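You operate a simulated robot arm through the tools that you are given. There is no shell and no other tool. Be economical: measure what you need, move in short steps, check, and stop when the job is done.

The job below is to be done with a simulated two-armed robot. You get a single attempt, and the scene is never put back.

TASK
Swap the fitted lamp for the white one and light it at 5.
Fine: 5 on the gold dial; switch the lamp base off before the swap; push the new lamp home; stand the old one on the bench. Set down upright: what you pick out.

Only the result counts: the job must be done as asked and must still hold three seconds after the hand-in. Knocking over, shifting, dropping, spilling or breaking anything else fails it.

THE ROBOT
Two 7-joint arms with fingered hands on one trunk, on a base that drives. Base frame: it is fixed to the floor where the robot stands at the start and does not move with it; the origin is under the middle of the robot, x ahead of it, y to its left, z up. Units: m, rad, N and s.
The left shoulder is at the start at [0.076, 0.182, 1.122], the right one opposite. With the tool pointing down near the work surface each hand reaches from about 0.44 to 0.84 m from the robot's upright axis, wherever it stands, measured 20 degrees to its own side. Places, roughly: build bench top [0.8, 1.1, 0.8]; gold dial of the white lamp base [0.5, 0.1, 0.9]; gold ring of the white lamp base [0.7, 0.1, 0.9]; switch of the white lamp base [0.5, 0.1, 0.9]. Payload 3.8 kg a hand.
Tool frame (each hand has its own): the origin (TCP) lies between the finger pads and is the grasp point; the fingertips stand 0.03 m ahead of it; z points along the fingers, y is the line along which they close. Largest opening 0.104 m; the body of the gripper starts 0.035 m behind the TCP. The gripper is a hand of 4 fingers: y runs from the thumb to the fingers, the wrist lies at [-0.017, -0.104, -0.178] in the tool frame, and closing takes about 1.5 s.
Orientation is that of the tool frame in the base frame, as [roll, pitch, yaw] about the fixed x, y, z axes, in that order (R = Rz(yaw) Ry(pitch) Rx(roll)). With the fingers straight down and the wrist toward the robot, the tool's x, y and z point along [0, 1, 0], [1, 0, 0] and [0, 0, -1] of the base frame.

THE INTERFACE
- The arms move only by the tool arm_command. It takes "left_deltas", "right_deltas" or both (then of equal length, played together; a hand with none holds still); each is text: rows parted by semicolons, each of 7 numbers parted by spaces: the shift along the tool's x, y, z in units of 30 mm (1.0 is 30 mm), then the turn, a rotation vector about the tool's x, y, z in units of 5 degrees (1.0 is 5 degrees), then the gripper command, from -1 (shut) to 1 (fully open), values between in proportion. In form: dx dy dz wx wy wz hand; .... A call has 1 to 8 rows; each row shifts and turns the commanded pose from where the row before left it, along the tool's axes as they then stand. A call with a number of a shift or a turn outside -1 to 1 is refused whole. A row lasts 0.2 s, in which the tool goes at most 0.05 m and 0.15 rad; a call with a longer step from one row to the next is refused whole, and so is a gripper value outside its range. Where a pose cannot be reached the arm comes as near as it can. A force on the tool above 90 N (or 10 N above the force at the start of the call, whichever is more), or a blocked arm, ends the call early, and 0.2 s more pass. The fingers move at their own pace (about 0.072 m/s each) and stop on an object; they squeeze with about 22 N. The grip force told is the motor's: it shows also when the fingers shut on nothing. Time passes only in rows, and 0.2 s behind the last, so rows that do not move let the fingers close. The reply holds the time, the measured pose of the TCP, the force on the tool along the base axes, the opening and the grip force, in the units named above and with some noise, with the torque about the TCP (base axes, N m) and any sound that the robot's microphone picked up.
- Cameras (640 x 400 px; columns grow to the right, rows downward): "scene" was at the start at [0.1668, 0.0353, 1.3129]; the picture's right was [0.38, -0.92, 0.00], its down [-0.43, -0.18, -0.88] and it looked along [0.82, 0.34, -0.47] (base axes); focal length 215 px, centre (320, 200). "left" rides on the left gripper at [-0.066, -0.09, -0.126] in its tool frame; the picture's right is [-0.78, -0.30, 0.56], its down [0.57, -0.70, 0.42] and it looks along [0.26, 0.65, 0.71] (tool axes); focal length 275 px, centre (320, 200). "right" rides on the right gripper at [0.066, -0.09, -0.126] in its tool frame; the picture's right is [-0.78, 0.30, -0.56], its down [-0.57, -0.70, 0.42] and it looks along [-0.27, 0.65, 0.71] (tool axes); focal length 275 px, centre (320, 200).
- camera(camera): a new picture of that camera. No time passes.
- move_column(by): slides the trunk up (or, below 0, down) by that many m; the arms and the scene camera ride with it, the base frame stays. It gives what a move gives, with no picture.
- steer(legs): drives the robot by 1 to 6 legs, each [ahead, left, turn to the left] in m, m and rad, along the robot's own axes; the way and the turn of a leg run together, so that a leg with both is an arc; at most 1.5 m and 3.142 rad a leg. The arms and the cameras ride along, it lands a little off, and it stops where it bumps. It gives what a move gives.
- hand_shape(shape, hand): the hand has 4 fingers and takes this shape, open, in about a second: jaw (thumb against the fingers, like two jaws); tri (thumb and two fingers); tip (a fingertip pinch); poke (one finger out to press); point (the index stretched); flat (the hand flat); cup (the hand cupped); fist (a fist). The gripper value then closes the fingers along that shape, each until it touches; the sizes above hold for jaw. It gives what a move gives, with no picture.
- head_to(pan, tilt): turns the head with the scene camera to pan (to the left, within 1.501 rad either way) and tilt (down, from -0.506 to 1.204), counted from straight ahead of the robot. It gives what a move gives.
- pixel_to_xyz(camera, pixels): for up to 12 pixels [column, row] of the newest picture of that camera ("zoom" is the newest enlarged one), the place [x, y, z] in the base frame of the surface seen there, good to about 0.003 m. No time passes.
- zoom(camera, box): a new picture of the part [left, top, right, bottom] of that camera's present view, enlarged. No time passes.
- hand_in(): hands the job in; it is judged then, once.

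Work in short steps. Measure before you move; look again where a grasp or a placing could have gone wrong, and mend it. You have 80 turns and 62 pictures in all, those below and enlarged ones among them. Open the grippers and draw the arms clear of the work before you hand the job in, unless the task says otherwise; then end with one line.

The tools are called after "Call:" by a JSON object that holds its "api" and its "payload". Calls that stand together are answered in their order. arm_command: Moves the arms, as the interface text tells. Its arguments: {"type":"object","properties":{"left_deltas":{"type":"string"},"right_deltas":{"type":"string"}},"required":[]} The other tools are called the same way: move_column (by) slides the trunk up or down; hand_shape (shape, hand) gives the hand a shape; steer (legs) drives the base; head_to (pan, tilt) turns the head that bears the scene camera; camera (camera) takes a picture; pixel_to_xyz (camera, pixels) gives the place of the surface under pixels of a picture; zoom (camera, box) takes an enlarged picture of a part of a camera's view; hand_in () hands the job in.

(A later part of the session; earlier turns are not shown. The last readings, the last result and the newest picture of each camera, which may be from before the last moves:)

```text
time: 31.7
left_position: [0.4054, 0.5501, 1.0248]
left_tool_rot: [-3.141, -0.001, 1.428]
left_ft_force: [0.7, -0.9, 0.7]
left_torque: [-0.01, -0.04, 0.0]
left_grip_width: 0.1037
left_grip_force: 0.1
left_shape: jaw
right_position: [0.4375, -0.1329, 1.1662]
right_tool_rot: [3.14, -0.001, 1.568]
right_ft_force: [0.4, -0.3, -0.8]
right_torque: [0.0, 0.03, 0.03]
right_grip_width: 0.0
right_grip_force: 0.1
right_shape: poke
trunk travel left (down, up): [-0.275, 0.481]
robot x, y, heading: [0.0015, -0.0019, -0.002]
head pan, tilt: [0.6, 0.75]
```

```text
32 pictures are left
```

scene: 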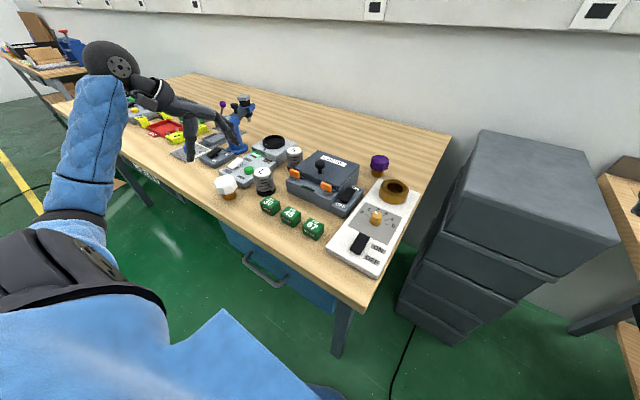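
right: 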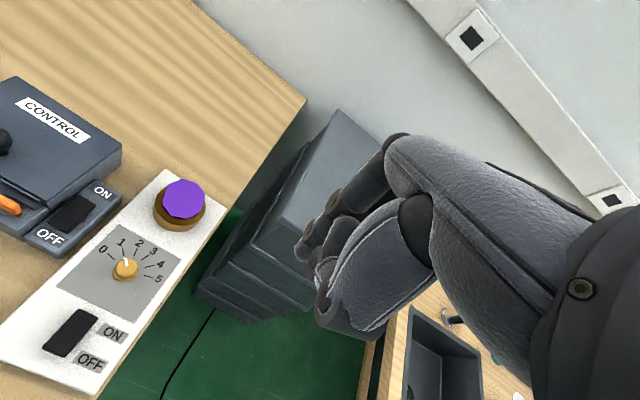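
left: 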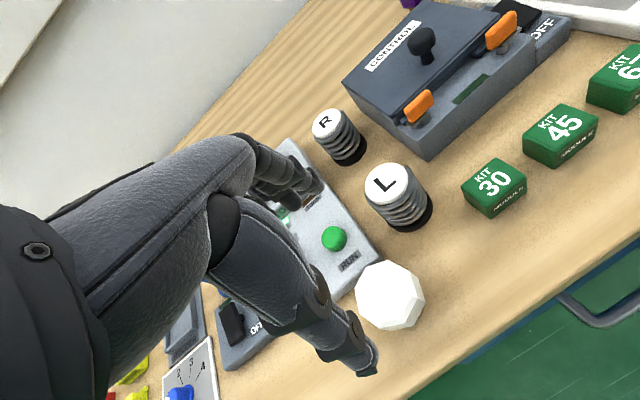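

From the left view I measure the white head's corners around (390,295).

Call:
{"api": "zoom", "payload": {"camera": "left", "box": [330, 240, 450, 350]}}

Call:
{"api": "pixel_to_xyz", "payload": {"camera": "left", "pixels": [[385, 292], [358, 276], [383, 262], [411, 272], [421, 296], [410, 322], [388, 325], [360, 310], [367, 318], [356, 296]]}}

```text
3.64 times, centred on (390, 295) of left
```

zoom: 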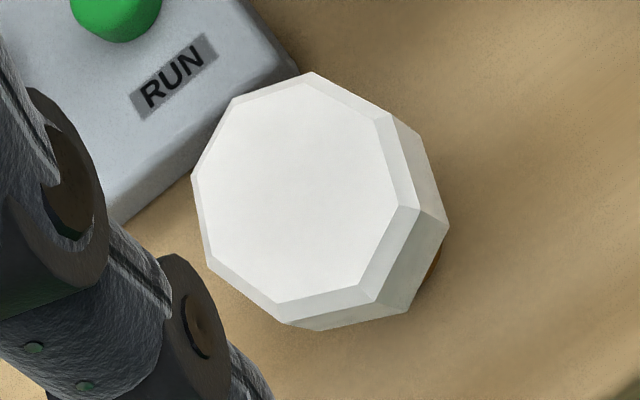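

```text
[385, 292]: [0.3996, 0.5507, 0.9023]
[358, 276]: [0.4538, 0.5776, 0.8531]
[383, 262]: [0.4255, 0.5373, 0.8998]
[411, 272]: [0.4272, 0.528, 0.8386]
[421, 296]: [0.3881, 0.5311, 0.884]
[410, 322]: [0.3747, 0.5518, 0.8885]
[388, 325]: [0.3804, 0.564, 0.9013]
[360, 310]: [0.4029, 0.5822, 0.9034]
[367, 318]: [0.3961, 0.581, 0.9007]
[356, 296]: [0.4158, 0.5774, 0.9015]
```

I query the top face corners in the zoom.

Call:
{"api": "pixel_to_xyz", "payload": {"camera": "zoom", "pixels": [[312, 78], [388, 117], [415, 208], [372, 297], [284, 318], [212, 266], [196, 180], [236, 103], [304, 195], [448, 224], [408, 308]]}}

```text
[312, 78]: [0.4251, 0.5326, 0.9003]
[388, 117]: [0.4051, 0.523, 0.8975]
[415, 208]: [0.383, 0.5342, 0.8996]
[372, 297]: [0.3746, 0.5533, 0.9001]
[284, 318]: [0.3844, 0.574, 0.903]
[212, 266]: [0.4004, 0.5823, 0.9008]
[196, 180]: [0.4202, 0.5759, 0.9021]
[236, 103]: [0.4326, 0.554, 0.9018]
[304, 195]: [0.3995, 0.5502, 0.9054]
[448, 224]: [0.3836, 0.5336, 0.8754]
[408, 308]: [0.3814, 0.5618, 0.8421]
```

The white head is centred at (0.403, 0.554) with a flat axis at about -21°. I turn to yaw 1.20, centre, and go down part way with the fingers partly open.

Call:
{"api": "arm_command", "payload": {"left_deltas": "0 0 0 0 0 0.867 0.5;0 0 0 0 0 0.867 0.5;0 0 0 0 0 0.867 0.5;0.085 -0.11 0.6 0 0 0 0.5;0 0 0.8 0 0 0 0.5;0 0 0.8 0 0 0 0.5;0 0 0 0 0 0 0.5"}}

Call:
{"api": "zoom", "payload": {"camera": "left", "box": [230, 150, 450, 390]}}

Call:
{"api": "zoom", "payload": {"camera": "scene", "box": [170, 90, 290, 230]}}

```text
time: 33.3
left_position: [0.4015, 0.5522, 0.9611]
left_tool_rot: [-3.141, 0.0, 1.201]
left_ft_force: [-0.4, -0.3, -0.1]
left_torque: [0.02, 0.0, 0.01]
left_grip_width: 0.0785
left_grip_force: 0.0
left_shape: jaw
right_position: [0.4382, -0.1334, 1.1652]
right_tool_rot: [3.141, 0.0, 1.567]
right_ft_force: [0.2, 0.1, 0.3]
right_torque: [-0.01, 0.03, 0.01]
right_grip_width: 0.0001
right_grip_force: 0.1
right_shape: poke
trunk travel left (down, up): [-0.275, 0.481]
robot x, y, heading: [-0.0013, -0.0016, -0.005]
head pan, tilt: [0.6, 0.75]
```

```text
1.67 times, centred on (340, 270) of left
```

zoom: 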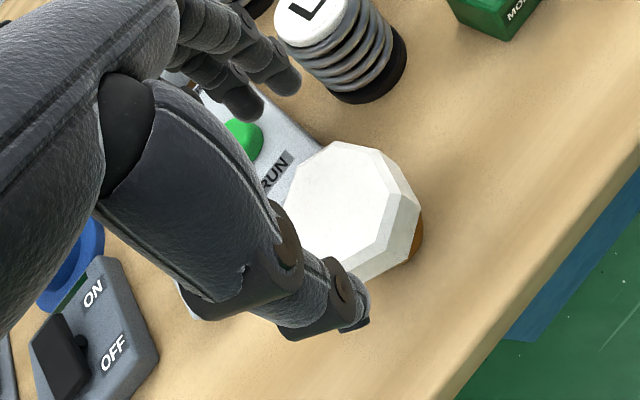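

```text
2.86 times, centred on (230, 160) of scene
```

zoom: 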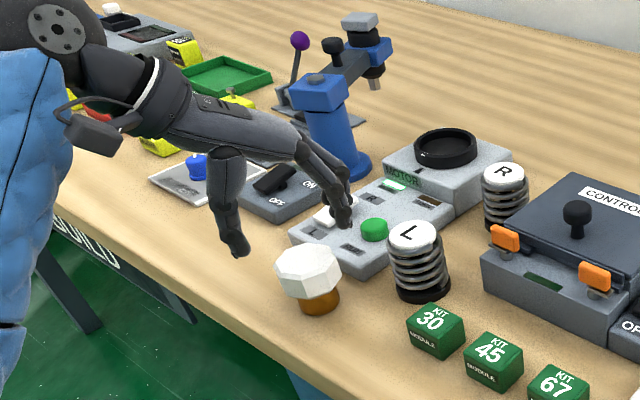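

The far fingers come down near the green button and L knob. I check their distances.

Call:
{"api": "pixel_to_xyz", "payload": {"camera": "zoom", "pixels": [[374, 228], [374, 238], [325, 215], [388, 265], [412, 235], [345, 222], [343, 195], [384, 275], [300, 235]]}}

```text
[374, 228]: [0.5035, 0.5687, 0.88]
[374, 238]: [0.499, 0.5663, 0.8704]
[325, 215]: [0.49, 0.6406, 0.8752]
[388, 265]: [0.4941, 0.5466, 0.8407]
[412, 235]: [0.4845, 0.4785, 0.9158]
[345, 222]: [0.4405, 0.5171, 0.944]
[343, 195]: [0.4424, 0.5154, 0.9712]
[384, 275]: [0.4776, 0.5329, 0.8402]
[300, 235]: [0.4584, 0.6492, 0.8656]
```

All clear (L knob axis is 58 mm off the nearest finger). I descend to z 0.907 and close.

Call:
{"api": "arm_command", "payload": {"left_deltas": "0.06 0.03 0.7 0 0 0 0.5;0 0 0.7 0 0 0 0.5;0 0 0.4 0 0 0 0.5;0 0 0 0 0 0 0.5;0 0 0 0 0 0 -1;0 0 0 0 0 0 -1;0 0 0 0 0 0 -1;0 0 0 0 0 0 -1"}}

Call:
{"api": "arm_command", "payload": {"left_deltas": "0 0 0 0 0 0 -1;0 0 0 0 0 0 -1;0 0 0 0 0 0 -1"}}

Call:
{"api": "zoom", "payload": {"camera": "left", "box": [230, 150, 450, 390]}}

```text
time: 35.1
left_position: [0.4047, 0.5519, 0.9053]
left_tool_rot: [-3.141, 0.0, 1.201]
left_ft_force: [0.2, 0.5, -0.5]
left_torque: [0.0, 0.0, 0.01]
left_grip_width: 0.0545
left_grip_force: 22.0
left_shape: jaw
right_position: [0.4376, -0.1332, 1.1649]
right_tool_rot: [-3.141, 0.0, 1.567]
right_ft_force: [0.7, 0.3, -0.5]
right_torque: [0.03, -0.02, 0.0]
right_grip_width: 0.0
right_grip_force: 0.1
right_shape: poke
trunk travel left (down, up): [-0.275, 0.481]
robot x, y, heading: [0.0016, -0.0012, -0.003]
head pan, tilt: [0.6, 0.75]
```

```text
time: 35.9
left_position: [0.404, 0.5524, 0.9071]
left_tool_rot: [3.14, 0.0, 1.202]
left_ft_force: [-0.1, 0.4, -0.5]
left_torque: [0.0, 0.01, 0.0]
left_grip_width: 0.0544
left_grip_force: 22.0
left_shape: jaw
right_position: [0.4383, -0.1339, 1.166]
right_tool_rot: [-3.14, -0.001, 1.568]
right_ft_force: [0.0, 0.3, 0.2]
right_torque: [-0.02, -0.01, 0.0]
right_grip_width: 0.0
right_grip_force: 0.1
right_shape: poke
trunk travel left (down, up): [-0.275, 0.481]
robot x, y, heading: [0.004, -0.0018, -0.004]
head pan, tilt: [0.6, 0.75]
```

```text
1.67 times, centred on (340, 270) of left
```

zoom: 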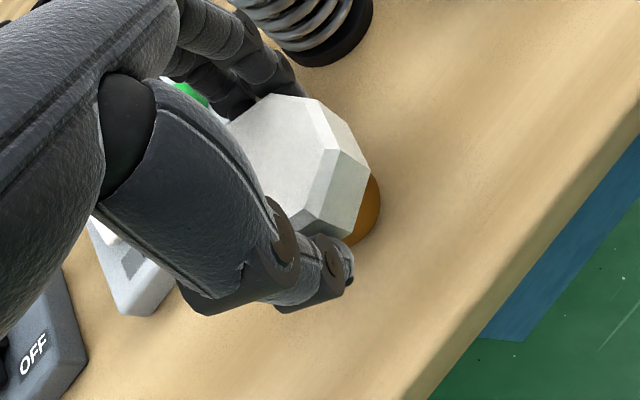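

Gripped (0.054 m, 22 N). I lift it straight up by about 0.2 m and then turn the robot right by 0.25.

Call:
{"api": "arm_command", "payload": {"left_deltas": "0 0 -0.4 0 0 0 -1;0 0 -0.9 0 0 0 -1;0 0 -1 0 0 0 -1;0 0 -1 0 0 0 -1;0 0 -1 0 0 0 -1;0 0 -1 0 0 0 -1;0 0 -1 0 0 0 -1"}}

Call:
{"api": "steer", "payload": {"legs": [[0, 0, -0.252]]}}

Call:
{"api": "head_to", "payload": {"pan": 0.4, "tilt": 0.6}}

Call:
{"api": "camera", "payload": {"camera": "scene"}}

```text
time: 37.5
left_position: [0.4029, 0.5546, 1.0983]
left_tool_rot: [-3.14, 0.0, 1.202]
left_ft_force: [0.8, 0.5, -2.0]
left_torque: [-0.02, 0.0, 0.01]
left_grip_width: 0.0542
left_grip_force: 22.3
left_shape: jaw
right_position: [0.4361, -0.1344, 1.1664]
right_tool_rot: [-3.14, 0.0, 1.569]
right_ft_force: [0.0, -0.3, 0.5]
right_torque: [0.0, 0.04, -0.03]
right_grip_width: 0.0001
right_grip_force: 0.1
right_shape: poke
trunk travel left (down, up): [-0.275, 0.481]
robot x, y, heading: [-0.0029, 0.0019, -0.007]
head pan, tilt: [0.6, 0.75]
```

```text
time: 38.8
left_position: [0.528, 0.4368, 1.0978]
left_tool_rot: [3.142, 0.001, 0.948]
left_ft_force: [-0.3, -0.1, -0.9]
left_torque: [-0.04, 0.0, 0.04]
left_grip_width: 0.0542
left_grip_force: 22.0
left_shape: jaw
right_position: [0.3911, -0.2389, 1.1662]
right_tool_rot: [-3.141, 0.0, 1.315]
right_ft_force: [0.0, 0.1, -1.5]
right_torque: [0.01, -0.01, 0.0]
right_grip_width: 0.0
right_grip_force: 0.0
right_shape: poke
trunk travel left (down, up): [-0.275, 0.481]
robot x, y, heading: [-0.0016, 0.0002, -0.257]
head pan, tilt: [0.6, 0.75]
```

```text
time: 39.5
left_position: [0.5277, 0.4359, 1.0973]
left_tool_rot: [3.141, 0.0, 0.95]
left_ft_force: [0.1, 0.3, -0.3]
left_torque: [0.01, 0.0, -0.01]
left_grip_width: 0.0544
left_grip_force: 21.7
left_shape: jaw
right_position: [0.3916, -0.2381, 1.1659]
right_tool_rot: [-3.139, 0.0, 1.317]
right_ft_force: [0.8, 0.4, 0.7]
right_torque: [0.0, 0.02, 0.0]
right_grip_width: 0.0
right_grip_force: 0.0
right_shape: poke
trunk travel left (down, up): [-0.275, 0.481]
robot x, y, heading: [-0.0035, -0.0021, -0.254]
head pan, tilt: [0.4, 0.6]
```

```text
27 pictures are left
```

scene: 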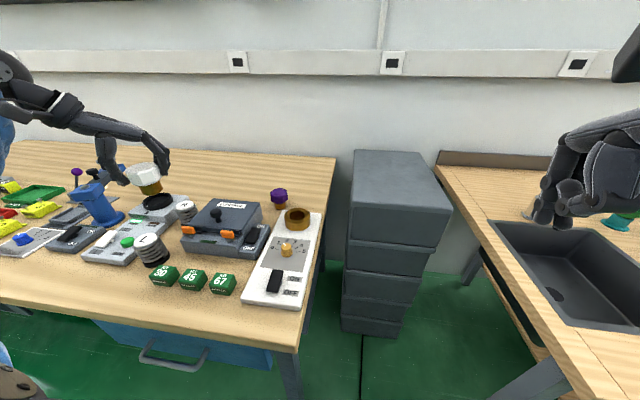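

The white lamp is held level. I zoom in on the ring for its centre and rotate the hand back to yaw 1.177, then carry it over.

Call:
{"api": "zoom", "payload": {"camera": "scene", "box": [275, 195, 320, 240]}}

Call:
{"api": "pixel_to_xyz", "payload": {"camera": "zoom", "pixels": [[310, 250], [160, 190], [320, 150], [485, 185], [320, 110], [320, 165], [225, 195], [200, 160], [440, 160], [420, 185], [250, 235], [390, 235]]}}

Call:
{"api": "arm_command", "payload": {"left_deltas": "0 0 0 0 0 -0.867 -1;0 0 0 0 0 -0.867 -1;0 0 0 0 0 -0.867 -1"}}

Call:
{"api": "arm_command", "payload": {"left_deltas": "-0.94 1 0 0 0 0 -1;-0.94 1 0 0 0 0 -1;-0.94 1 0 0 0 0 -1;-0.94 1 0 0 0 0 -1;-0.94 1 0 0 0 0 -1;-0.94 1 0 0 0 0 -1;-0.94 1 0 0 0 0 -1;-0.94 1 0 0 0 0 -1"}}

```text
8.89 times, centred on (298, 218) of scene
```

zoom: 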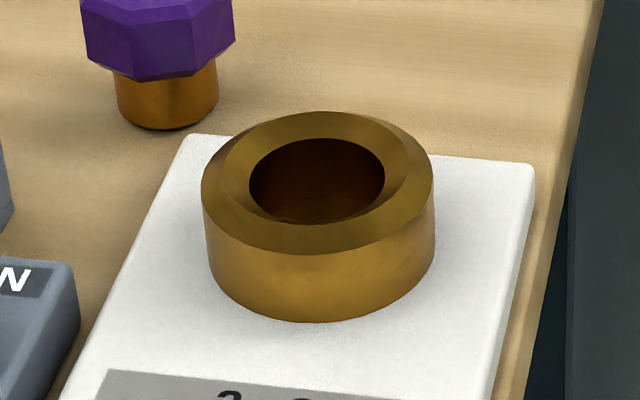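

```text
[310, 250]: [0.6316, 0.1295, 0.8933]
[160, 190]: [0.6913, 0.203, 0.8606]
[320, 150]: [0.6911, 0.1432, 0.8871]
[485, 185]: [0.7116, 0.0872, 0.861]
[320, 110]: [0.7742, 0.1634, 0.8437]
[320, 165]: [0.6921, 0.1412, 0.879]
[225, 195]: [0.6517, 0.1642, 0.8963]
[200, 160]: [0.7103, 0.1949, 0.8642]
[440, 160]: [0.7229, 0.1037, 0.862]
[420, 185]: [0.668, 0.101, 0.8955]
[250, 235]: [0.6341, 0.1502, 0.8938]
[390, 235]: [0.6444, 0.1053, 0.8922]
```

```text
time: 40.3
left_position: [0.527, 0.4371, 1.096]
left_tool_rot: [3.14, 0.0, 1.174]
left_ft_force: [-0.4, -0.4, -2.2]
left_torque: [-0.04, 0.02, 0.0]
left_grip_width: 0.0542
left_grip_force: 22.4
left_shape: jaw
right_position: [0.3908, -0.2376, 1.1651]
right_tool_rot: [3.141, -0.001, 1.314]
right_ft_force: [0.0, -0.6, -0.1]
right_torque: [0.01, -0.02, 0.02]
right_grip_width: 0.0
right_grip_force: 0.1
right_shape: poke
trunk travel left (down, up): [-0.275, 0.481]
robot x, y, heading: [-0.0001, 0.0004, -0.255]
head pan, tilt: [0.4, 0.6]
```

```text
time: 42.1
left_position: [0.6639, 0.134, 1.0941]
left_tool_rot: [-3.14, 0.001, 1.177]
left_ft_force: [0.2, -0.7, -0.7]
left_torque: [-0.02, 0.04, 0.02]
left_grip_width: 0.0539
left_grip_force: 21.6
left_shape: jaw
right_position: [0.3916, -0.2382, 1.1654]
right_tool_rot: [-3.139, -0.003, 1.317]
right_ft_force: [-0.5, 0.8, 0.5]
right_torque: [0.04, 0.03, 0.01]
right_grip_width: 0.0
right_grip_force: 0.3
right_shape: poke
trunk travel left (down, up): [-0.275, 0.481]
robot x, y, heading: [-0.0031, -0.0014, -0.251]
head pan, tilt: [0.4, 0.6]
```

The hole (~44 mm) is wider than the lamp base (~36 mm). I lower to just above the rim and check alignment.

Call:
{"api": "arm_command", "payload": {"left_deltas": "0 0.05 0.9 0 0 0 -1;0 0 0.9 0 0 0 -1;0 0 0.9 0 0 0 -1;0 0 0.9 0 0 0 -1;0 0 0 0 0 0 -1"}}

Call:
{"api": "zoom", "payload": {"camera": "scene", "box": [260, 150, 340, 240]}}

Call:
{"api": "zoom", "payload": {"camera": "left", "box": [230, 150, 480, 390]}}

```text
time: 43.3
left_position: [0.6644, 0.1347, 0.9899]
left_tool_rot: [-3.141, -0.001, 1.176]
left_ft_force: [0.7, -0.5, -0.9]
left_torque: [-0.01, -0.02, 0.01]
left_grip_width: 0.0542
left_grip_force: 21.8
left_shape: jaw
right_position: [0.3908, -0.2396, 1.1661]
right_tool_rot: [-3.141, -0.001, 1.315]
right_ft_force: [0.1, 0.4, 0.6]
right_torque: [0.02, -0.01, -0.03]
right_grip_width: 0.0
right_grip_force: 0.1
right_shape: poke
trunk travel left (down, up): [-0.275, 0.481]
robot x, y, heading: [-0.0006, 0.0021, -0.257]
head pan, tilt: [0.4, 0.6]
```

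```text
4.44 times, centred on (300, 195) of scene
```

zoom: 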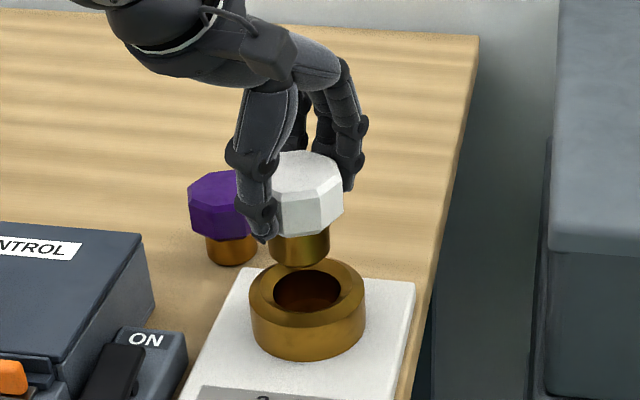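

```text
1.67 times, centred on (355, 270) of left
```

zoom: 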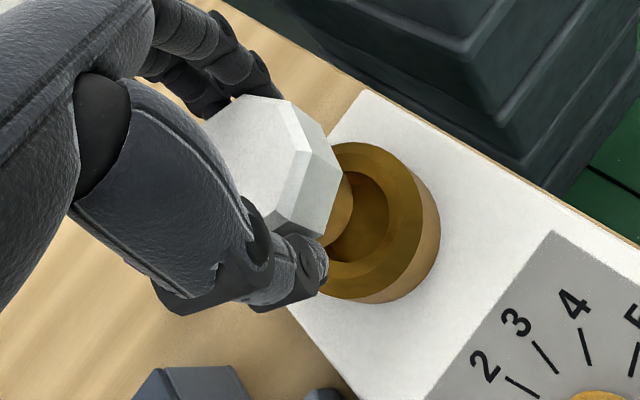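

Scene lines up laterally once perspective is allowed for. I insert in decreasing steps and watch the force.

Call:
{"api": "arm_command", "payload": {"left_deltas": "0.0 0.03 0.5 0 0 0 -1;0 0 0.5 0 0 0 -1;0 0 0.4 0 0 0 -1;0 0 0.2 0 0 0 -1;0 0 0.2 0 0 0 -1;0 0 0.1 0 0 0 -1;0 0 0 0 0 0 -1"}}

Call:
{"api": "zoom", "payload": {"camera": "scene", "box": [260, 150, 340, 240]}}

```text
time: 44.9
left_position: [0.6651, 0.1356, 0.9306]
left_tool_rot: [-3.138, 0.0, 1.176]
left_ft_force: [0.2, 0.5, -0.3]
left_torque: [0.01, -0.01, -0.02]
left_grip_width: 0.0538
left_grip_force: 22.3
left_shape: jaw
right_position: [0.3914, -0.2378, 1.1653]
right_tool_rot: [3.141, 0.0, 1.315]
right_ft_force: [0.2, -0.2, -0.2]
right_torque: [0.03, -0.01, 0.01]
right_grip_width: 0.0001
right_grip_force: 0.1
right_shape: poke
trunk travel left (down, up): [-0.275, 0.481]
robot x, y, heading: [-0.0004, 0.0001, -0.255]
head pan, tilt: [0.4, 0.6]
```

```text
4.44 times, centred on (300, 195) of scene
```

zoom: 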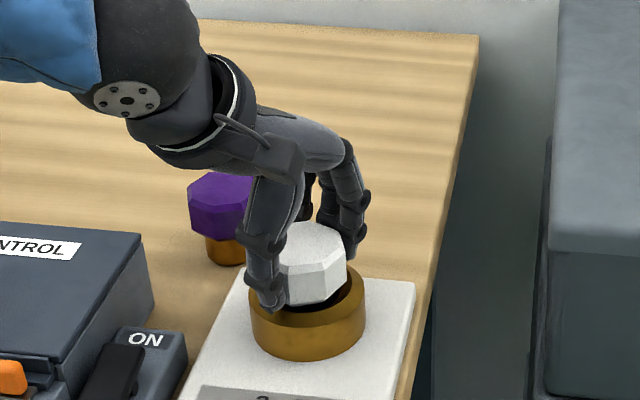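

No resistance yet at z 0.9306. I continue with small pushes.

Call:
{"api": "arm_command", "payload": {"left_deltas": "0 0 0.05 0 0 0 -1;0 0 0.05 0 0 0 -1;0 0 0.05 0 0 0 -1;0 0 0 0 0 0 -1"}}

```text
time: 45.9
left_position: [0.6658, 0.1338, 0.9294]
left_tool_rot: [3.14, 0.0, 1.176]
left_ft_force: [0.5, 1.1, 2.6]
left_torque: [0.03, 0.01, 0.01]
left_grip_width: 0.0539
left_grip_force: 22.2
left_shape: jaw
right_position: [0.3911, -0.2372, 1.1661]
right_tool_rot: [-3.141, -0.001, 1.315]
right_ft_force: [0.1, 0.2, -0.3]
right_torque: [0.01, -0.03, -0.01]
right_grip_width: 0.0
right_grip_force: 0.1
right_shape: poke
trunk travel left (down, up): [-0.275, 0.481]
robot x, y, heading: [-0.0004, -0.0019, -0.259]
head pan, tilt: [0.4, 0.6]
```

First contact at about 0.9285. I press a little further.

Call:
{"api": "arm_command", "payload": {"left_deltas": "0 0 0.06 0 0 0 -1;0 0 0.06 0 0 0 -1;0 0 0.06 0 0 0 -1;0 0 0.06 0 0 0 -1;0 0 0 0 0 0 -1"}}

Call:
{"api": "zoom", "payload": {"camera": "scene", "box": [275, 180, 325, 230]}}

```text
time: 47.1
left_position: [0.6651, 0.1347, 0.925]
left_tool_rot: [3.133, 0.001, 1.177]
left_ft_force: [1.8, 3.9, 29.5]
left_torque: [0.09, -0.13, 0.13]
left_grip_width: 0.0546
left_grip_force: 21.9
left_shape: jaw
right_position: [0.3894, -0.2378, 1.1669]
right_tool_rot: [3.14, -0.001, 1.315]
right_ft_force: [0.4, 0.3, 0.2]
right_torque: [-0.01, 0.02, 0.02]
right_grip_width: 0.0
right_grip_force: 0.1
right_shape: poke
trunk travel left (down, up): [-0.275, 0.481]
robot x, y, heading: [-0.0001, 0.0022, -0.256]
head pan, tilt: [0.4, 0.6]
```

```text
8.00 times, centred on (300, 205) of scene
```

zoom: 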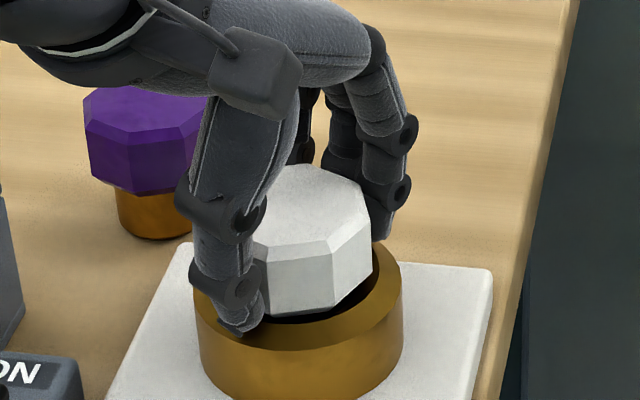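

The thumb seems to rest on the ring now. I release, rise, and measure the head's height.

Call:
{"api": "arm_command", "payload": {"left_deltas": "0 0 -0.1 0 0 0 0.5;0 0 0 0 0 0 0.5;0 0 0 0 0 0 0.5;0 0 0 0 0 0 0.5;0 0 -0.7 0 0 0 0.5;0 0 -1 0 0 0 0.5;0 0 -1 0 0 0 0.5;0 0 -1 0 0 0 0.5"}}

Call:
{"api": "zoom", "payload": {"camera": "scene", "box": [275, 180, 325, 230]}}

Call:
{"api": "pixel_to_xyz", "payload": {"camera": "zoom", "pixels": [[290, 200], [310, 180], [310, 220], [330, 210], [275, 215], [310, 290], [230, 270], [310, 360], [290, 330], [370, 300]]}}

```text
time: 48.9
left_position: [0.6639, 0.1355, 1.0364]
left_tool_rot: [-3.141, 0.0, 1.176]
left_ft_force: [0.4, -0.8, 0.4]
left_torque: [0.0, 0.01, -0.01]
left_grip_width: 0.0777
left_grip_force: 0.0
left_shape: jaw
right_position: [0.3909, -0.2375, 1.1661]
right_tool_rot: [-3.141, 0.0, 1.315]
right_ft_force: [-0.1, 0.3, 0.5]
right_torque: [0.0, -0.01, -0.01]
right_grip_width: 0.0001
right_grip_force: 0.1
right_shape: poke
trunk travel left (down, up): [-0.275, 0.481]
robot x, y, heading: [0.0011, 0.0017, -0.253]
head pan, tilt: [0.4, 0.6]
```

```text
8.00 times, centred on (300, 205) of scene
```

zoom: 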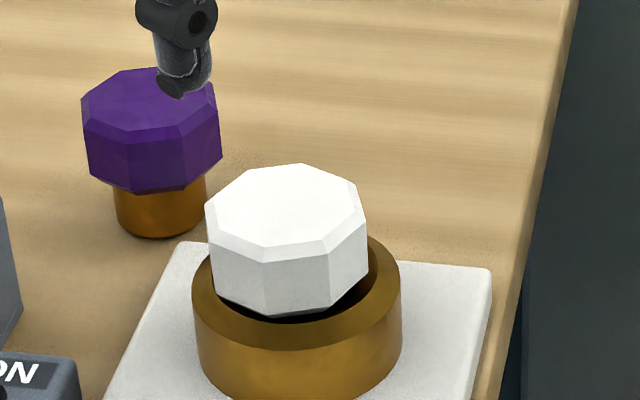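

```text
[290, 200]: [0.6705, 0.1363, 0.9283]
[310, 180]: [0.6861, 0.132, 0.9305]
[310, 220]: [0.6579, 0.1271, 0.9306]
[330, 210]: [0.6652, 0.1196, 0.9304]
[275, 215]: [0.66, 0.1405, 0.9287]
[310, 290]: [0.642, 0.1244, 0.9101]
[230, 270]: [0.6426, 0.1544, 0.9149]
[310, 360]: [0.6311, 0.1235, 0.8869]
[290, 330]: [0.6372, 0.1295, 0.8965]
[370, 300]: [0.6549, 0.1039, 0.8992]
```

The white head top is at z ≈ 0.930, matching the purple one when seated. To be sure it is home I shut the fingers and press down gently on the top's centre.

Call:
{"api": "arm_command", "payload": {"left_deltas": "0 0 0 0 0 0 -1;0 0 0 0 0 0 -1;0 0 0 0 0 0 -1;0.0 0.05 0.8 0 0 0 -1;0 0 0.8 0 0 0 -1;0 0 0.5 0 0 0 -1;0 0 0.2 0 0 0 -1;0 0 0 0 0 0 -1"}}

Call:
{"api": "arm_command", "payload": {"left_deltas": "0 0 0.1 0 0 0 -1;0 0 0.1 0 0 0 -1;0 0 0.1 0 0 0 -1;0 0 0.1 0 0 0 -1"}}

```text
time: 50.7
left_position: [0.6668, 0.1344, 0.9648]
left_tool_rot: [-3.141, 0.0, 1.177]
left_ft_force: [0.9, -0.6, -0.3]
left_torque: [0.01, 0.02, -0.01]
left_grip_width: 0.0
left_grip_force: 22.1
left_shape: jaw
right_position: [0.3899, -0.2396, 1.1662]
right_tool_rot: [-3.141, 0.0, 1.316]
right_ft_force: [-0.8, -0.5, -0.7]
right_torque: [-0.02, 0.0, -0.01]
right_grip_width: 0.0001
right_grip_force: 0.1
right_shape: poke
trunk travel left (down, up): [-0.275, 0.481]
robot x, y, heading: [0.0013, -0.0008, -0.254]
head pan, tilt: [0.4, 0.6]
```

```text
time: 51.7
left_position: [0.6671, 0.1334, 0.9596]
left_tool_rot: [3.132, 0.001, 1.177]
left_ft_force: [0.4, 2.8, 19.4]
left_torque: [0.13, 0.03, -0.05]
left_grip_width: 0.0
left_grip_force: 22.2
left_shape: jaw
right_position: [0.3893, -0.2381, 1.1673]
right_tool_rot: [3.14, 0.0, 1.316]
right_ft_force: [-0.4, 0.6, -0.6]
right_torque: [0.03, -0.01, 0.02]
right_grip_width: 0.0
right_grip_force: 0.1
right_shape: poke
trunk travel left (down, up): [-0.275, 0.481]
robot x, y, heading: [-0.0015, 0.0002, -0.25]
head pan, tilt: [0.4, 0.6]
```

Firm resistance (19 N) without sinking, so the lamp is home. I press once more, rise, and look at the lamp and the dial.

Call:
{"api": "arm_command", "payload": {"left_deltas": "0 0 0.15 0 0 0 -1;0 0 0 0 0 0 -1;0 0 -0.5 0 0 0 -1;0 0 -1 0 0 0 -1;0 -0.5 -1 0 0 0 -1;0 -1 -1 0 0 0 -1;0 -1 0 0 0 0 1;0 -0.5 0 0 0 0 1"}}

Call:
{"api": "zoom", "payload": {"camera": "scene", "box": [250, 190, 330, 310]}}

Call:
{"api": "zoom", "payload": {"camera": "scene", "box": [265, 230, 315, 275]}}

```text
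time: 53.5
left_position: [0.583, 0.1681, 1.0559]
left_tool_rot: [3.14, 0.0, 1.176]
left_ft_force: [0.1, 0.4, 0.9]
left_torque: [0.01, 0.02, -0.03]
left_grip_width: 0.1035
left_grip_force: 0.1
left_shape: jaw
right_position: [0.3893, -0.2363, 1.1662]
right_tool_rot: [-3.141, 0.0, 1.316]
right_ft_force: [-0.7, 0.1, 0.6]
right_torque: [-0.01, 0.02, -0.02]
right_grip_width: 0.0
right_grip_force: 0.0
right_shape: poke
trunk travel left (down, up): [-0.275, 0.481]
robot x, y, heading: [-0.0017, 0.0012, -0.258]
head pan, tilt: [0.4, 0.6]
```

```text
3.33 times, centred on (290, 250) of scene
```

zoom: 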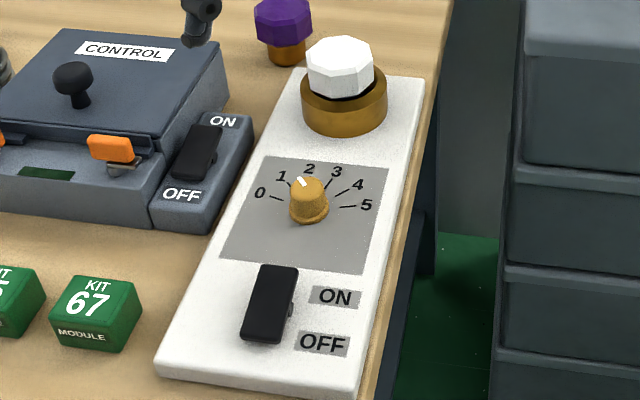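

```text
8.89 times, centred on (290, 252) of scene
```

zoom: 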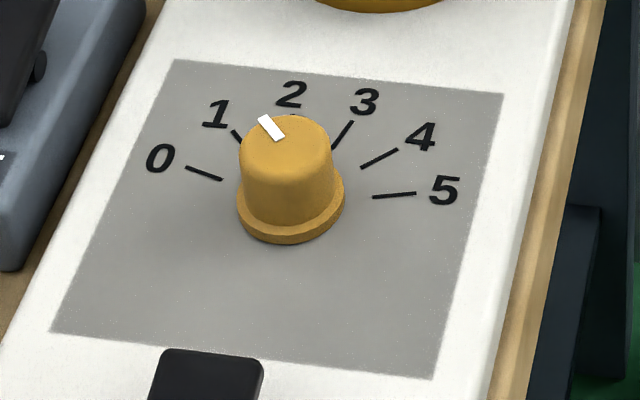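

Lamp seated evenly. Now I measure the knob, pointer and ticks for the needed turn.

Call:
{"api": "pixel_to_xyz", "payload": {"camera": "zoom", "pixels": [[188, 168], [220, 179], [374, 197], [414, 193], [363, 167], [397, 149], [352, 123], [336, 145], [262, 118], [278, 137], [286, 150], [290, 240]]}}

Call:
{"api": "pixel_to_xyz", "payload": {"camera": "zoom", "pixels": [[241, 145], [330, 148], [286, 116], [287, 180], [238, 215], [344, 205], [234, 131], [290, 200]]}}

```text
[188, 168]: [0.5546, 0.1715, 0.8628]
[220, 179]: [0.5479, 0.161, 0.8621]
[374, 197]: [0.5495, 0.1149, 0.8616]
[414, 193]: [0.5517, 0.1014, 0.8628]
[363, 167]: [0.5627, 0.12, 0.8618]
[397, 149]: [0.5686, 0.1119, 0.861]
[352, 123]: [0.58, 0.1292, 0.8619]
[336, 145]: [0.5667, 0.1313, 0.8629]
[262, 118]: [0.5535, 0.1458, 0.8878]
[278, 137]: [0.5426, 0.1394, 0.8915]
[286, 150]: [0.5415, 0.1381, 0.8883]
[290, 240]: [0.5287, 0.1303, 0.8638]
```

```text
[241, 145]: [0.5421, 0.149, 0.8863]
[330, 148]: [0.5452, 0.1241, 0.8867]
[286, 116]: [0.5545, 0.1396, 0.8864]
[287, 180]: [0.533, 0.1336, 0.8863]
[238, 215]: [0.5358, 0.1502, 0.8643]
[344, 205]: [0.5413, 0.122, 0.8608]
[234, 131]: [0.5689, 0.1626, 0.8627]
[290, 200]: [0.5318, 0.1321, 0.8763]
```

Knob axis ≈ (0.542, 0.137), top z 0.887; pointer at about +33°, tick 5 at about -74°, so about 107° clockwise is needed, in two turns. I turn the hand 27° the other way and move over the knob.

Call:
{"api": "arm_command", "payload": {"left_deltas": "0 0 0 0 0 -0.9 0.3;0 0 0 0 0 -0.9 0.3;0 0 0 0 0 -0.9 0.3;0 0 0 0 0 -0.9 0.3;0 0 0 0 0 -0.9 0.3;0 0 0 0 0 -0.9 0.3;-0.463 -0.72 0.9 0 0 0 0.3;-0.463 -0.72 0.9 0 0 0 0.3"}}

Call:
{"api": "zoom", "payload": {"camera": "left", "box": [240, 150, 480, 390]}}

```text
time: 55.3
left_position: [0.5404, 0.1403, 1.0008]
left_tool_rot: [-3.14, 0.0, 1.648]
left_ft_force: [0.2, -0.5, 1.0]
left_torque: [-0.02, -0.03, -0.03]
left_grip_width: 0.0678
left_grip_force: 0.1
left_shape: jaw
right_position: [0.3904, -0.2387, 1.1663]
right_tool_rot: [3.14, 0.001, 1.315]
right_ft_force: [-0.2, -0.2, 0.1]
right_torque: [-0.03, 0.02, -0.02]
right_grip_width: 0.0001
right_grip_force: 0.0
right_shape: poke
trunk travel left (down, up): [-0.275, 0.481]
robot x, y, heading: [-0.0021, 0.0024, -0.257]
head pan, tilt: [0.4, 0.6]
```

```text
1.67 times, centred on (360, 270) of left
```

zoom: 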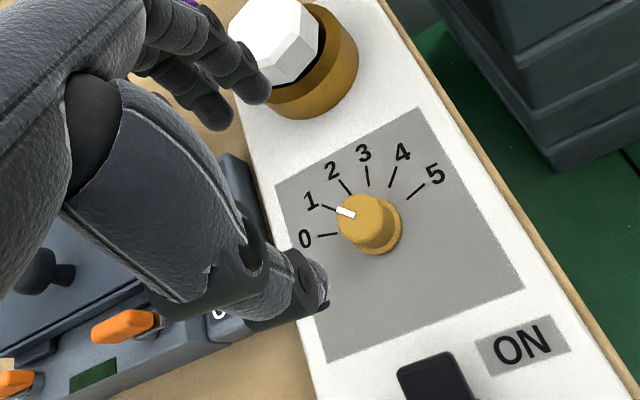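

The left view shows all ticks clearly; I measure knob, pointer and ticks here too.

Call:
{"api": "pixel_to_xyz", "payload": {"camera": "zoom", "pixels": [[318, 236], [340, 234], [322, 205], [340, 212], [408, 198], [428, 182], [340, 208], [354, 216], [365, 196], [390, 232], [402, 230], [368, 222]]}}

Call:
{"api": "pixel_to_xyz", "payload": {"camera": "zoom", "pixels": [[390, 187], [397, 168], [369, 185], [366, 166], [388, 252], [375, 256], [360, 248], [341, 232], [337, 222], [396, 205]]}}

```text
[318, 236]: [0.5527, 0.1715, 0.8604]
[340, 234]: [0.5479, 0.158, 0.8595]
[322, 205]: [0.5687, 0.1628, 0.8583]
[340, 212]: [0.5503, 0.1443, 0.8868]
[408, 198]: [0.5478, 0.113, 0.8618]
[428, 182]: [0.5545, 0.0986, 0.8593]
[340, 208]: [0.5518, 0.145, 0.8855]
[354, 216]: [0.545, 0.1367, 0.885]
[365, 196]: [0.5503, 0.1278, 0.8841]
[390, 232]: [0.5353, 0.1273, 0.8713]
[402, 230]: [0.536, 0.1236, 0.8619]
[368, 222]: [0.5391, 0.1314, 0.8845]
```

```text
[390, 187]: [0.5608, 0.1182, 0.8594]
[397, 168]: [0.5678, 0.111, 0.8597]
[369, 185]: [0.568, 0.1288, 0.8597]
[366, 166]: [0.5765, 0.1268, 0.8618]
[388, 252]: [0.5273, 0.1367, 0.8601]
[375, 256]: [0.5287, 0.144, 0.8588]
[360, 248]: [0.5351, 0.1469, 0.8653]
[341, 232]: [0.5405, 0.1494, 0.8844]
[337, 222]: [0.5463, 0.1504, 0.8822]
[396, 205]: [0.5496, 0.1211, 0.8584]
```

The pointer is parallel to tick 1, i.e. at ~45°, so about 4 steps (~118°) are needed. I centre at (0.5425, 0.1365), descend to z 0.900 and grip the knob.

Call:
{"api": "arm_command", "payload": {"left_deltas": "-0.13 0.06 0.9 0 0 0 0.3;0 0 0.9 0 0 0 0.3;0 0 0.9 0 0 0 0.3;0 0 0.66 0 0 0 0.3;0 0 0 0 0 0 -1;0 0 0 0 0 0 -1;0 0 0 0 0 0 -1;0 0 0 0 0 0 -1"}}

Call:
{"api": "arm_command", "payload": {"left_deltas": "0 0 0 0 0 0 -1;0 0 0 0 0 0 -1"}}

Call:
{"api": "zoom", "payload": {"camera": "left", "box": [240, 150, 480, 390]}}

```text
time: 57.1
left_position: [0.5433, 0.1332, 0.898]
left_tool_rot: [-3.139, 0.0, 1.646]
left_ft_force: [-1.8, -2.0, -1.9]
left_torque: [-0.08, 0.01, -0.02]
left_grip_width: 0.0205
left_grip_force: 21.8
left_shape: jaw
right_position: [0.391, -0.2383, 1.1653]
right_tool_rot: [3.141, 0.001, 1.317]
right_ft_force: [-0.1, 1.0, 0.3]
right_torque: [0.04, 0.01, 0.0]
right_grip_width: 0.0002
right_grip_force: 0.0
right_shape: poke
trunk travel left (down, up): [-0.275, 0.481]
robot x, y, heading: [-0.0003, -0.0018, -0.254]
head pan, tilt: [0.4, 0.6]
```

```text
time: 57.7
left_position: [0.5445, 0.1343, 0.898]
left_tool_rot: [3.14, 0.001, 1.646]
left_ft_force: [-3.0, -3.1, -1.9]
left_torque: [-0.06, 0.04, 0.01]
left_grip_width: 0.0207
left_grip_force: 21.9
left_shape: jaw
right_position: [0.3911, -0.2387, 1.166]
right_tool_rot: [3.141, 0.001, 1.316]
right_ft_force: [0.5, -0.2, 0.7]
right_torque: [0.01, 0.03, -0.02]
right_grip_width: 0.0
right_grip_force: 0.1
right_shape: poke
trunk travel left (down, up): [-0.275, 0.481]
robot x, y, heading: [-0.0007, -0.0016, -0.259]
head pan, tilt: [0.4, 0.6]
```

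```text
1.67 times, centred on (360, 270) of left
```

zoom: 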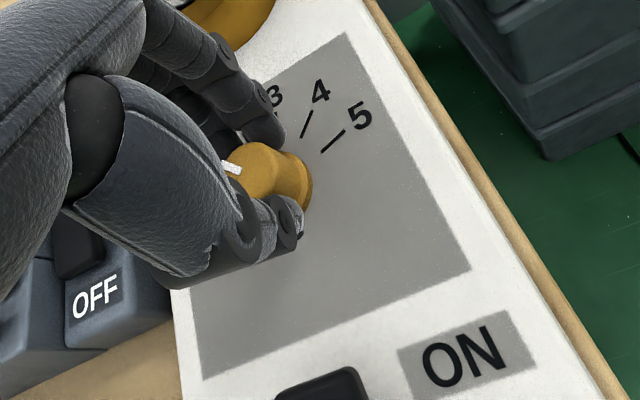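

The knob is gripped (0.0207 m). I turn clockwise by 40° first and watch the torque.

Call:
{"api": "arm_command", "payload": {"left_deltas": "0 0 0 0 0 1 -1;0 0 0 0 0 1 -1;0 0 0 0 0 1 -1;0 0 0 0 0 1 -1;0 0 0 0 0 1 -1;0 0 0 0 0 1 -1;0 0 0 0 0 1 -1;0 0 0 0 0 1 -1"}}

Call:
{"api": "zoom", "payload": {"camera": "left", "box": [240, 150, 480, 390]}}

```text
time: 59.5
left_position: [0.5441, 0.134, 0.8982]
left_tool_rot: [-3.14, 0.0, 0.949]
left_ft_force: [-11.3, 0.3, -10.5]
left_torque: [0.02, 0.19, 0.04]
left_grip_width: 0.0196
left_grip_force: 22.2
left_shape: jaw
right_position: [0.3913, -0.2373, 1.1672]
right_tool_rot: [-3.141, 0.001, 1.315]
right_ft_force: [-0.5, -0.8, 0.0]
right_torque: [-0.01, 0.0, 0.01]
right_grip_width: 0.0001
right_grip_force: 0.1
right_shape: poke
trunk travel left (down, up): [-0.275, 0.481]
robot x, y, heading: [-0.0002, 0.0015, -0.253]
head pan, tilt: [0.4, 0.6]
```

```text
1.67 times, centred on (360, 270) of left
```

zoom: 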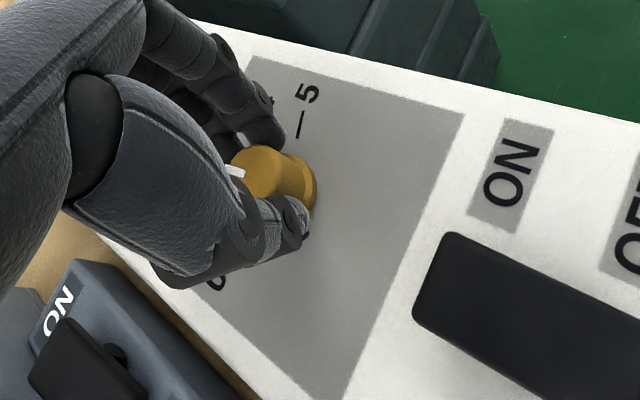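

The pointer turned along with the hand. I go on 25° more, then release and rise.

Call:
{"api": "arm_command", "payload": {"left_deltas": "0 0 0 0 0 1 -1;0 0 0 0 0 1 -1;0 0 0 0 0 1 -1;0 0 0 0 0 1 -1;0 0 0 0 0 1 -1"}}

Call:
{"api": "arm_command", "payload": {"left_deltas": "0 0 0 0 0 0 0.3;0 0 0 0 0 0 0.3;0 0 0 0 0 0 0.3;0 0 0 0 0 0 0.3;0 0 -0.8 0 0 0 0.3;0 0 -0.9 0 0 0 0.3;0 0 -0.9 0 0 0 0.3;0 0 -0.5 0 0 0 0.3"}}

Call:
{"api": "zoom", "payload": {"camera": "left", "box": [240, 150, 480, 390]}}

```text
time: 60.7
left_position: [0.5438, 0.1344, 0.9005]
left_tool_rot: [-3.141, 0.001, 0.511]
left_ft_force: [-12.8, 5.2, -12.8]
left_torque: [0.11, 0.28, 0.07]
left_grip_width: 0.0189
left_grip_force: 22.0
left_shape: jaw
right_position: [0.3912, -0.2363, 1.1656]
right_tool_rot: [-3.141, 0.0, 1.316]
right_ft_force: [0.0, -0.6, 0.9]
right_torque: [-0.01, -0.01, -0.02]
right_grip_width: 0.0
right_grip_force: 0.0
right_shape: poke
trunk travel left (down, up): [-0.275, 0.481]
robot x, y, heading: [0.0003, 0.0044, -0.256]
head pan, tilt: [0.4, 0.6]
```

```text
time: 62.5
left_position: [0.5426, 0.1337, 0.9937]
left_tool_rot: [3.14, 0.001, 0.513]
left_ft_force: [-0.5, 0.3, -0.2]
left_torque: [0.03, 0.02, 0.01]
left_grip_width: 0.0672
left_grip_force: 0.0
left_shape: jaw
right_position: [0.3906, -0.2376, 1.1673]
right_tool_rot: [3.141, 0.0, 1.315]
right_ft_force: [0.5, -0.4, -0.1]
right_torque: [-0.01, 0.02, -0.01]
right_grip_width: 0.0
right_grip_force: 0.1
right_shape: poke
trunk travel left (down, up): [-0.275, 0.481]
robot x, y, heading: [0.0012, -0.0, -0.257]
head pan, tilt: [0.4, 0.6]
```

```text
1.67 times, centred on (360, 270) of left
```

zoom: 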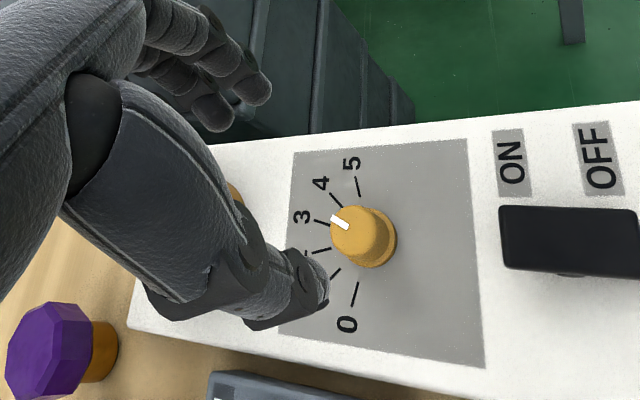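

The pointer now stands at about 3.4; roughly 50° remain. I turn the hand back 50° and grip again.

Call:
{"api": "arm_command", "payload": {"left_deltas": "0 0 0 0 0 -1 0.3;0 0 0 0 0 -1 0.3;0 0 0 0 0 -1 0.3;0 0 0 0 0 -1 0.3;0 0 0 0 0 -1 0.3;0 0 0 0 0 -1 0.3;0 0 0 0 0 -1 0.3;0 0 0 0 0 -1 0.3"}}

Call:
{"api": "arm_command", "payload": {"left_deltas": "0 0 0 0 0 -1 0.3;0 0 0 0 0 -1 0.3;0.08 0 0.9 0 0 0 0.3;0 0 0.9 0 0 0 0.3;0 0 0.8 0 0 0 0.3;0 0 0.52 0 0 0 0.3;0 0 0 0 0 0 0.3"}}

Call:
{"api": "arm_command", "payload": {"left_deltas": "0 0 0 0 0 0 -1;0 0 0 0 0 0 -1;0 0 0 0 0 0 -1;0 0 0 0 0 0 -1;0 0 0 0 0 0 -1"}}

```text
time: 64.3
left_position: [0.59, 0.2571, 1.0012]
left_tool_rot: [3.141, 0.014, 1.201]
left_ft_force: [0.0, 0.0, -0.7]
left_torque: [0.0, -0.01, -0.03]
left_grip_width: 0.0672
left_grip_force: 0.2
left_shape: jaw
left hand out of reach, approached as far as the arm can: row 4, 5, 6, 7, 8
right_position: [0.3903, -0.2379, 1.1663]
right_tool_rot: [3.142, -0.001, 1.316]
right_ft_force: [0.7, -0.5, 0.4]
right_torque: [0.0, -0.01, 0.0]
right_grip_width: 0.0002
right_grip_force: 0.1
right_shape: poke
trunk travel left (down, up): [-0.275, 0.481]
robot x, y, heading: [-0.0007, -0.0021, -0.257]
head pan, tilt: [0.4, 0.6]
```

```text
time: 65.6
left_position: [0.6241, 0.3095, 0.9379]
left_tool_rot: [3.076, -0.01, 1.386]
left_ft_force: [-2.9, -2.0, 54.2]
left_torque: [0.42, 3.6, 0.16]
left_grip_width: 0.0767
left_grip_force: 0.0
left_shape: jaw
left hand out of reach, approached as far as the arm can: row 1, 2
right_position: [0.3894, -0.2375, 1.1661]
right_tool_rot: [3.14, 0.0, 1.318]
right_ft_force: [1.3, -0.1, 0.0]
right_torque: [-0.06, 0.03, 0.01]
right_grip_width: 0.0001
right_grip_force: 0.2
right_shape: poke
trunk travel left (down, up): [-0.275, 0.481]
robot x, y, heading: [0.001, -0.0029, -0.257]
head pan, tilt: [0.4, 0.6]
stopped in row 6 (left hand): the force on the tool passed its limit at 101 N (the readings are from after the stop); the commanded pose is now the measured one
```

```text
time: 66.8
left_position: [0.6183, 0.3079, 0.938]
left_tool_rot: [3.078, -0.013, 1.386]
left_ft_force: [-4.5, -2.2, 65.2]
left_torque: [0.6, 3.87, 0.15]
left_grip_width: 0.0403
left_grip_force: 21.6
left_shape: jaw
right_position: [0.3851, -0.2408, 1.1674]
right_tool_rot: [3.137, -0.002, 1.318]
right_ft_force: [0.0, 0.5, 0.8]
right_torque: [-0.01, -0.01, 0.0]
right_grip_width: 0.0
right_grip_force: 0.1
right_shape: poke
trunk travel left (down, up): [-0.275, 0.481]
robot x, y, heading: [-0.0018, -0.0022, -0.251]
head pan, tilt: [0.4, 0.6]
```

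The rotation ran into an arm limit and the hand drifted over the control box, touching it. I stop and look before moving.

Call:
{"api": "zoom", "payload": {"camera": "scene", "box": [180, 150, 320, 300]}}

Call:
{"api": "camera", "payload": {"camera": "left"}}

```text
2.67 times, centred on (250, 225) of scene
```

zoom: 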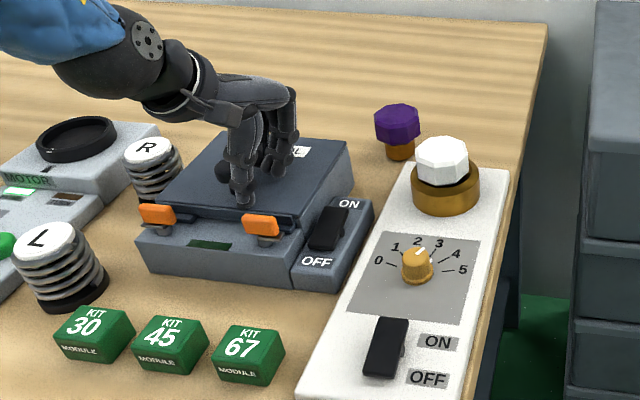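

```text
13 pictures are left
```

left: 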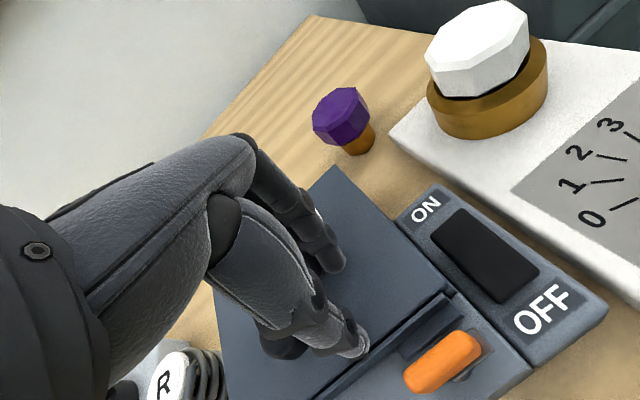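

The box seems in place and the fingers only rest on its lid beside the black knob. I open a little and lift straight up slowly.

Call:
{"api": "arm_command", "payload": {"left_deltas": "0 0 -0.1 0 0 0 0;0 0 -0.1 0 0 0 0.2;0 0 -0.2 0 0 0 0.2;0 0 -0.4 0 0 0 0.2;0 0 -0.8 0 0 0 0.2;0 0 -1 0 0 0 0.2;0 0 -1 0 0 0 0.2"}}

Call:
{"api": "zoom", "payload": {"camera": "scene", "box": [180, 150, 320, 300]}}

```text
time: 68.4
left_position: [0.6182, 0.3223, 1.0339]
left_tool_rot: [3.098, -0.004, 1.379]
left_ft_force: [0.6, 0.4, -0.1]
left_torque: [-0.02, 0.0, 0.01]
left_grip_width: 0.0626
left_grip_force: 0.0
left_shape: jaw
left hand out of reach, approached as far as the arm can: row 5, 6, 7
right_position: [0.3905, -0.2389, 1.1663]
right_tool_rot: [-3.14, 0.002, 1.316]
right_ft_force: [0.3, -0.2, -0.4]
right_torque: [0.03, -0.02, 0.04]
right_grip_width: 0.0
right_grip_force: 0.1
right_shape: poke
trunk travel left (down, up): [-0.275, 0.481]
robot x, y, heading: [0.0038, 0.0014, -0.252]
head pan, tilt: [0.4, 0.6]
```

```text
2.67 times, centred on (250, 225) of scene
```

zoom: 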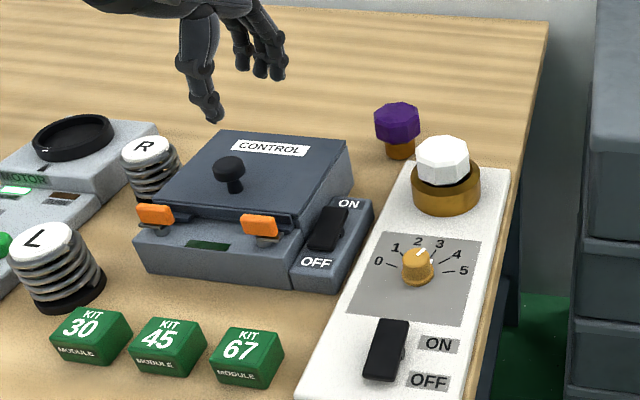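

The box, lid and latches look unchanged, and the pointer is still near 3.4. The left arm is near a joint limit, so I draw it back and up and will finish the dial with the right hand.

Call:
{"api": "arm_command", "payload": {"left_deltas": "0 -0.7 -0.8 0 0 0 1;0 -0.7 -0.8 0 0 0 1;0 -0.7 -0.8 0 0 0 1;0 -0.8 -0.5 0 0 0 1;0 -0.8 -0.5 0 0 0 1;0 -0.8 -0.5 0 0 0 1"}}

```text
time: 69.8
left_position: [0.4907, 0.3827, 1.1422]
left_tool_rot: [3.097, -0.003, 1.377]
left_ft_force: [-0.4, -0.6, -1.2]
left_torque: [-0.02, -0.01, 0.0]
left_grip_width: 0.104
left_grip_force: 0.1
left_shape: jaw
left hand out of reach, approached as far as the arm can: row 1, 2, 3, 4, 5, 6
right_position: [0.3894, -0.2371, 1.1656]
right_tool_rot: [-3.141, -0.001, 1.317]
right_ft_force: [0.1, -0.5, -0.7]
right_torque: [0.01, 0.02, 0.01]
right_grip_width: 0.0
right_grip_force: 0.0
right_shape: poke
trunk travel left (down, up): [-0.275, 0.481]
robot x, y, heading: [-0.0029, 0.0002, -0.257]
head pan, tilt: [0.4, 0.6]
```

The left hand is back at (0.49, 0.38, 1.14). I turn the robot to heading about +0.1 and shape the right hand to jaw.

Call:
{"api": "steer", "payload": {"legs": [[0, 0, 0.357]]}}

Call:
{"api": "hand_shape", "payload": {"hand": "right", "shape": "jaw"}}

```text
time: 71.3
left_position: [0.3264, 0.5326, 1.1415]
left_tool_rot: [3.096, -0.003, 1.738]
left_ft_force: [-0.5, 0.5, 0.0]
left_torque: [-0.02, -0.03, 0.02]
left_grip_width: 0.1036
left_grip_force: 0.2
left_shape: jaw
right_position: [0.4491, -0.0851, 1.1658]
right_tool_rot: [-3.141, 0.001, 1.675]
right_ft_force: [0.4, 0.4, -0.3]
right_torque: [0.01, 0.0, -0.02]
right_grip_width: 0.0
right_grip_force: 0.1
right_shape: poke
trunk travel left (down, up): [-0.275, 0.481]
robot x, y, heading: [-0.0005, -0.0022, 0.103]
head pan, tilt: [0.4, 0.6]
```

```text
time: 72.2
left_position: [0.3271, 0.5315, 1.1419]
left_tool_rot: [3.096, -0.004, 1.739]
left_ft_force: [-0.6, 0.0, -1.0]
left_torque: [-0.01, 0.02, 0.02]
left_grip_width: 0.1036
left_grip_force: 0.1
left_shape: jaw
right_position: [0.4497, -0.0855, 1.1663]
right_tool_rot: [3.141, 0.0, 1.675]
right_ft_force: [0.5, 0.4, 0.1]
right_torque: [0.04, -0.02, -0.02]
right_grip_width: 0.1039
right_grip_force: 0.0
right_shape: jaw
trunk travel left (down, up): [-0.275, 0.481]
robot x, y, heading: [0.004, -0.0013, 0.104]
head pan, tilt: [0.4, 0.6]
```

I bring the right hand above the knob at z 1.03.

Call:
{"api": "arm_command", "payload": {"right_deltas": "0.88 0.481 0.567 0 0 0 0.3;0.88 0.481 0.567 0 0 0 0.3;0.88 0.481 0.567 0 0 0 0.3;0.88 0.481 0.567 0 0 0 0.3;0.88 0.481 0.567 0 0 0 0.3;0.88 0.481 0.567 0 0 0 0.3;0.88 0.481 0.567 0 0 0 0.3;0.88 0.481 0.567 0 0 0 0.3"}}

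```text
time: 74.0
left_position: [0.3267, 0.5322, 1.1419]
left_tool_rot: [3.096, -0.003, 1.737]
left_ft_force: [-0.3, 0.1, -0.5]
left_torque: [-0.02, -0.01, 0.0]
left_grip_width: 0.1038
left_grip_force: 0.1
left_shape: jaw
right_position: [0.5425, 0.1384, 1.0298]
right_tool_rot: [-3.141, 0.002, 1.677]
right_ft_force: [-0.1, 0.1, -0.1]
right_torque: [0.0, 0.0, -0.01]
right_grip_width: 0.0677
right_grip_force: 0.0
right_shape: jaw
trunk travel left (down, up): [-0.275, 0.481]
robot x, y, heading: [-0.0041, -0.0025, 0.108]
head pan, tilt: [0.4, 0.6]
```

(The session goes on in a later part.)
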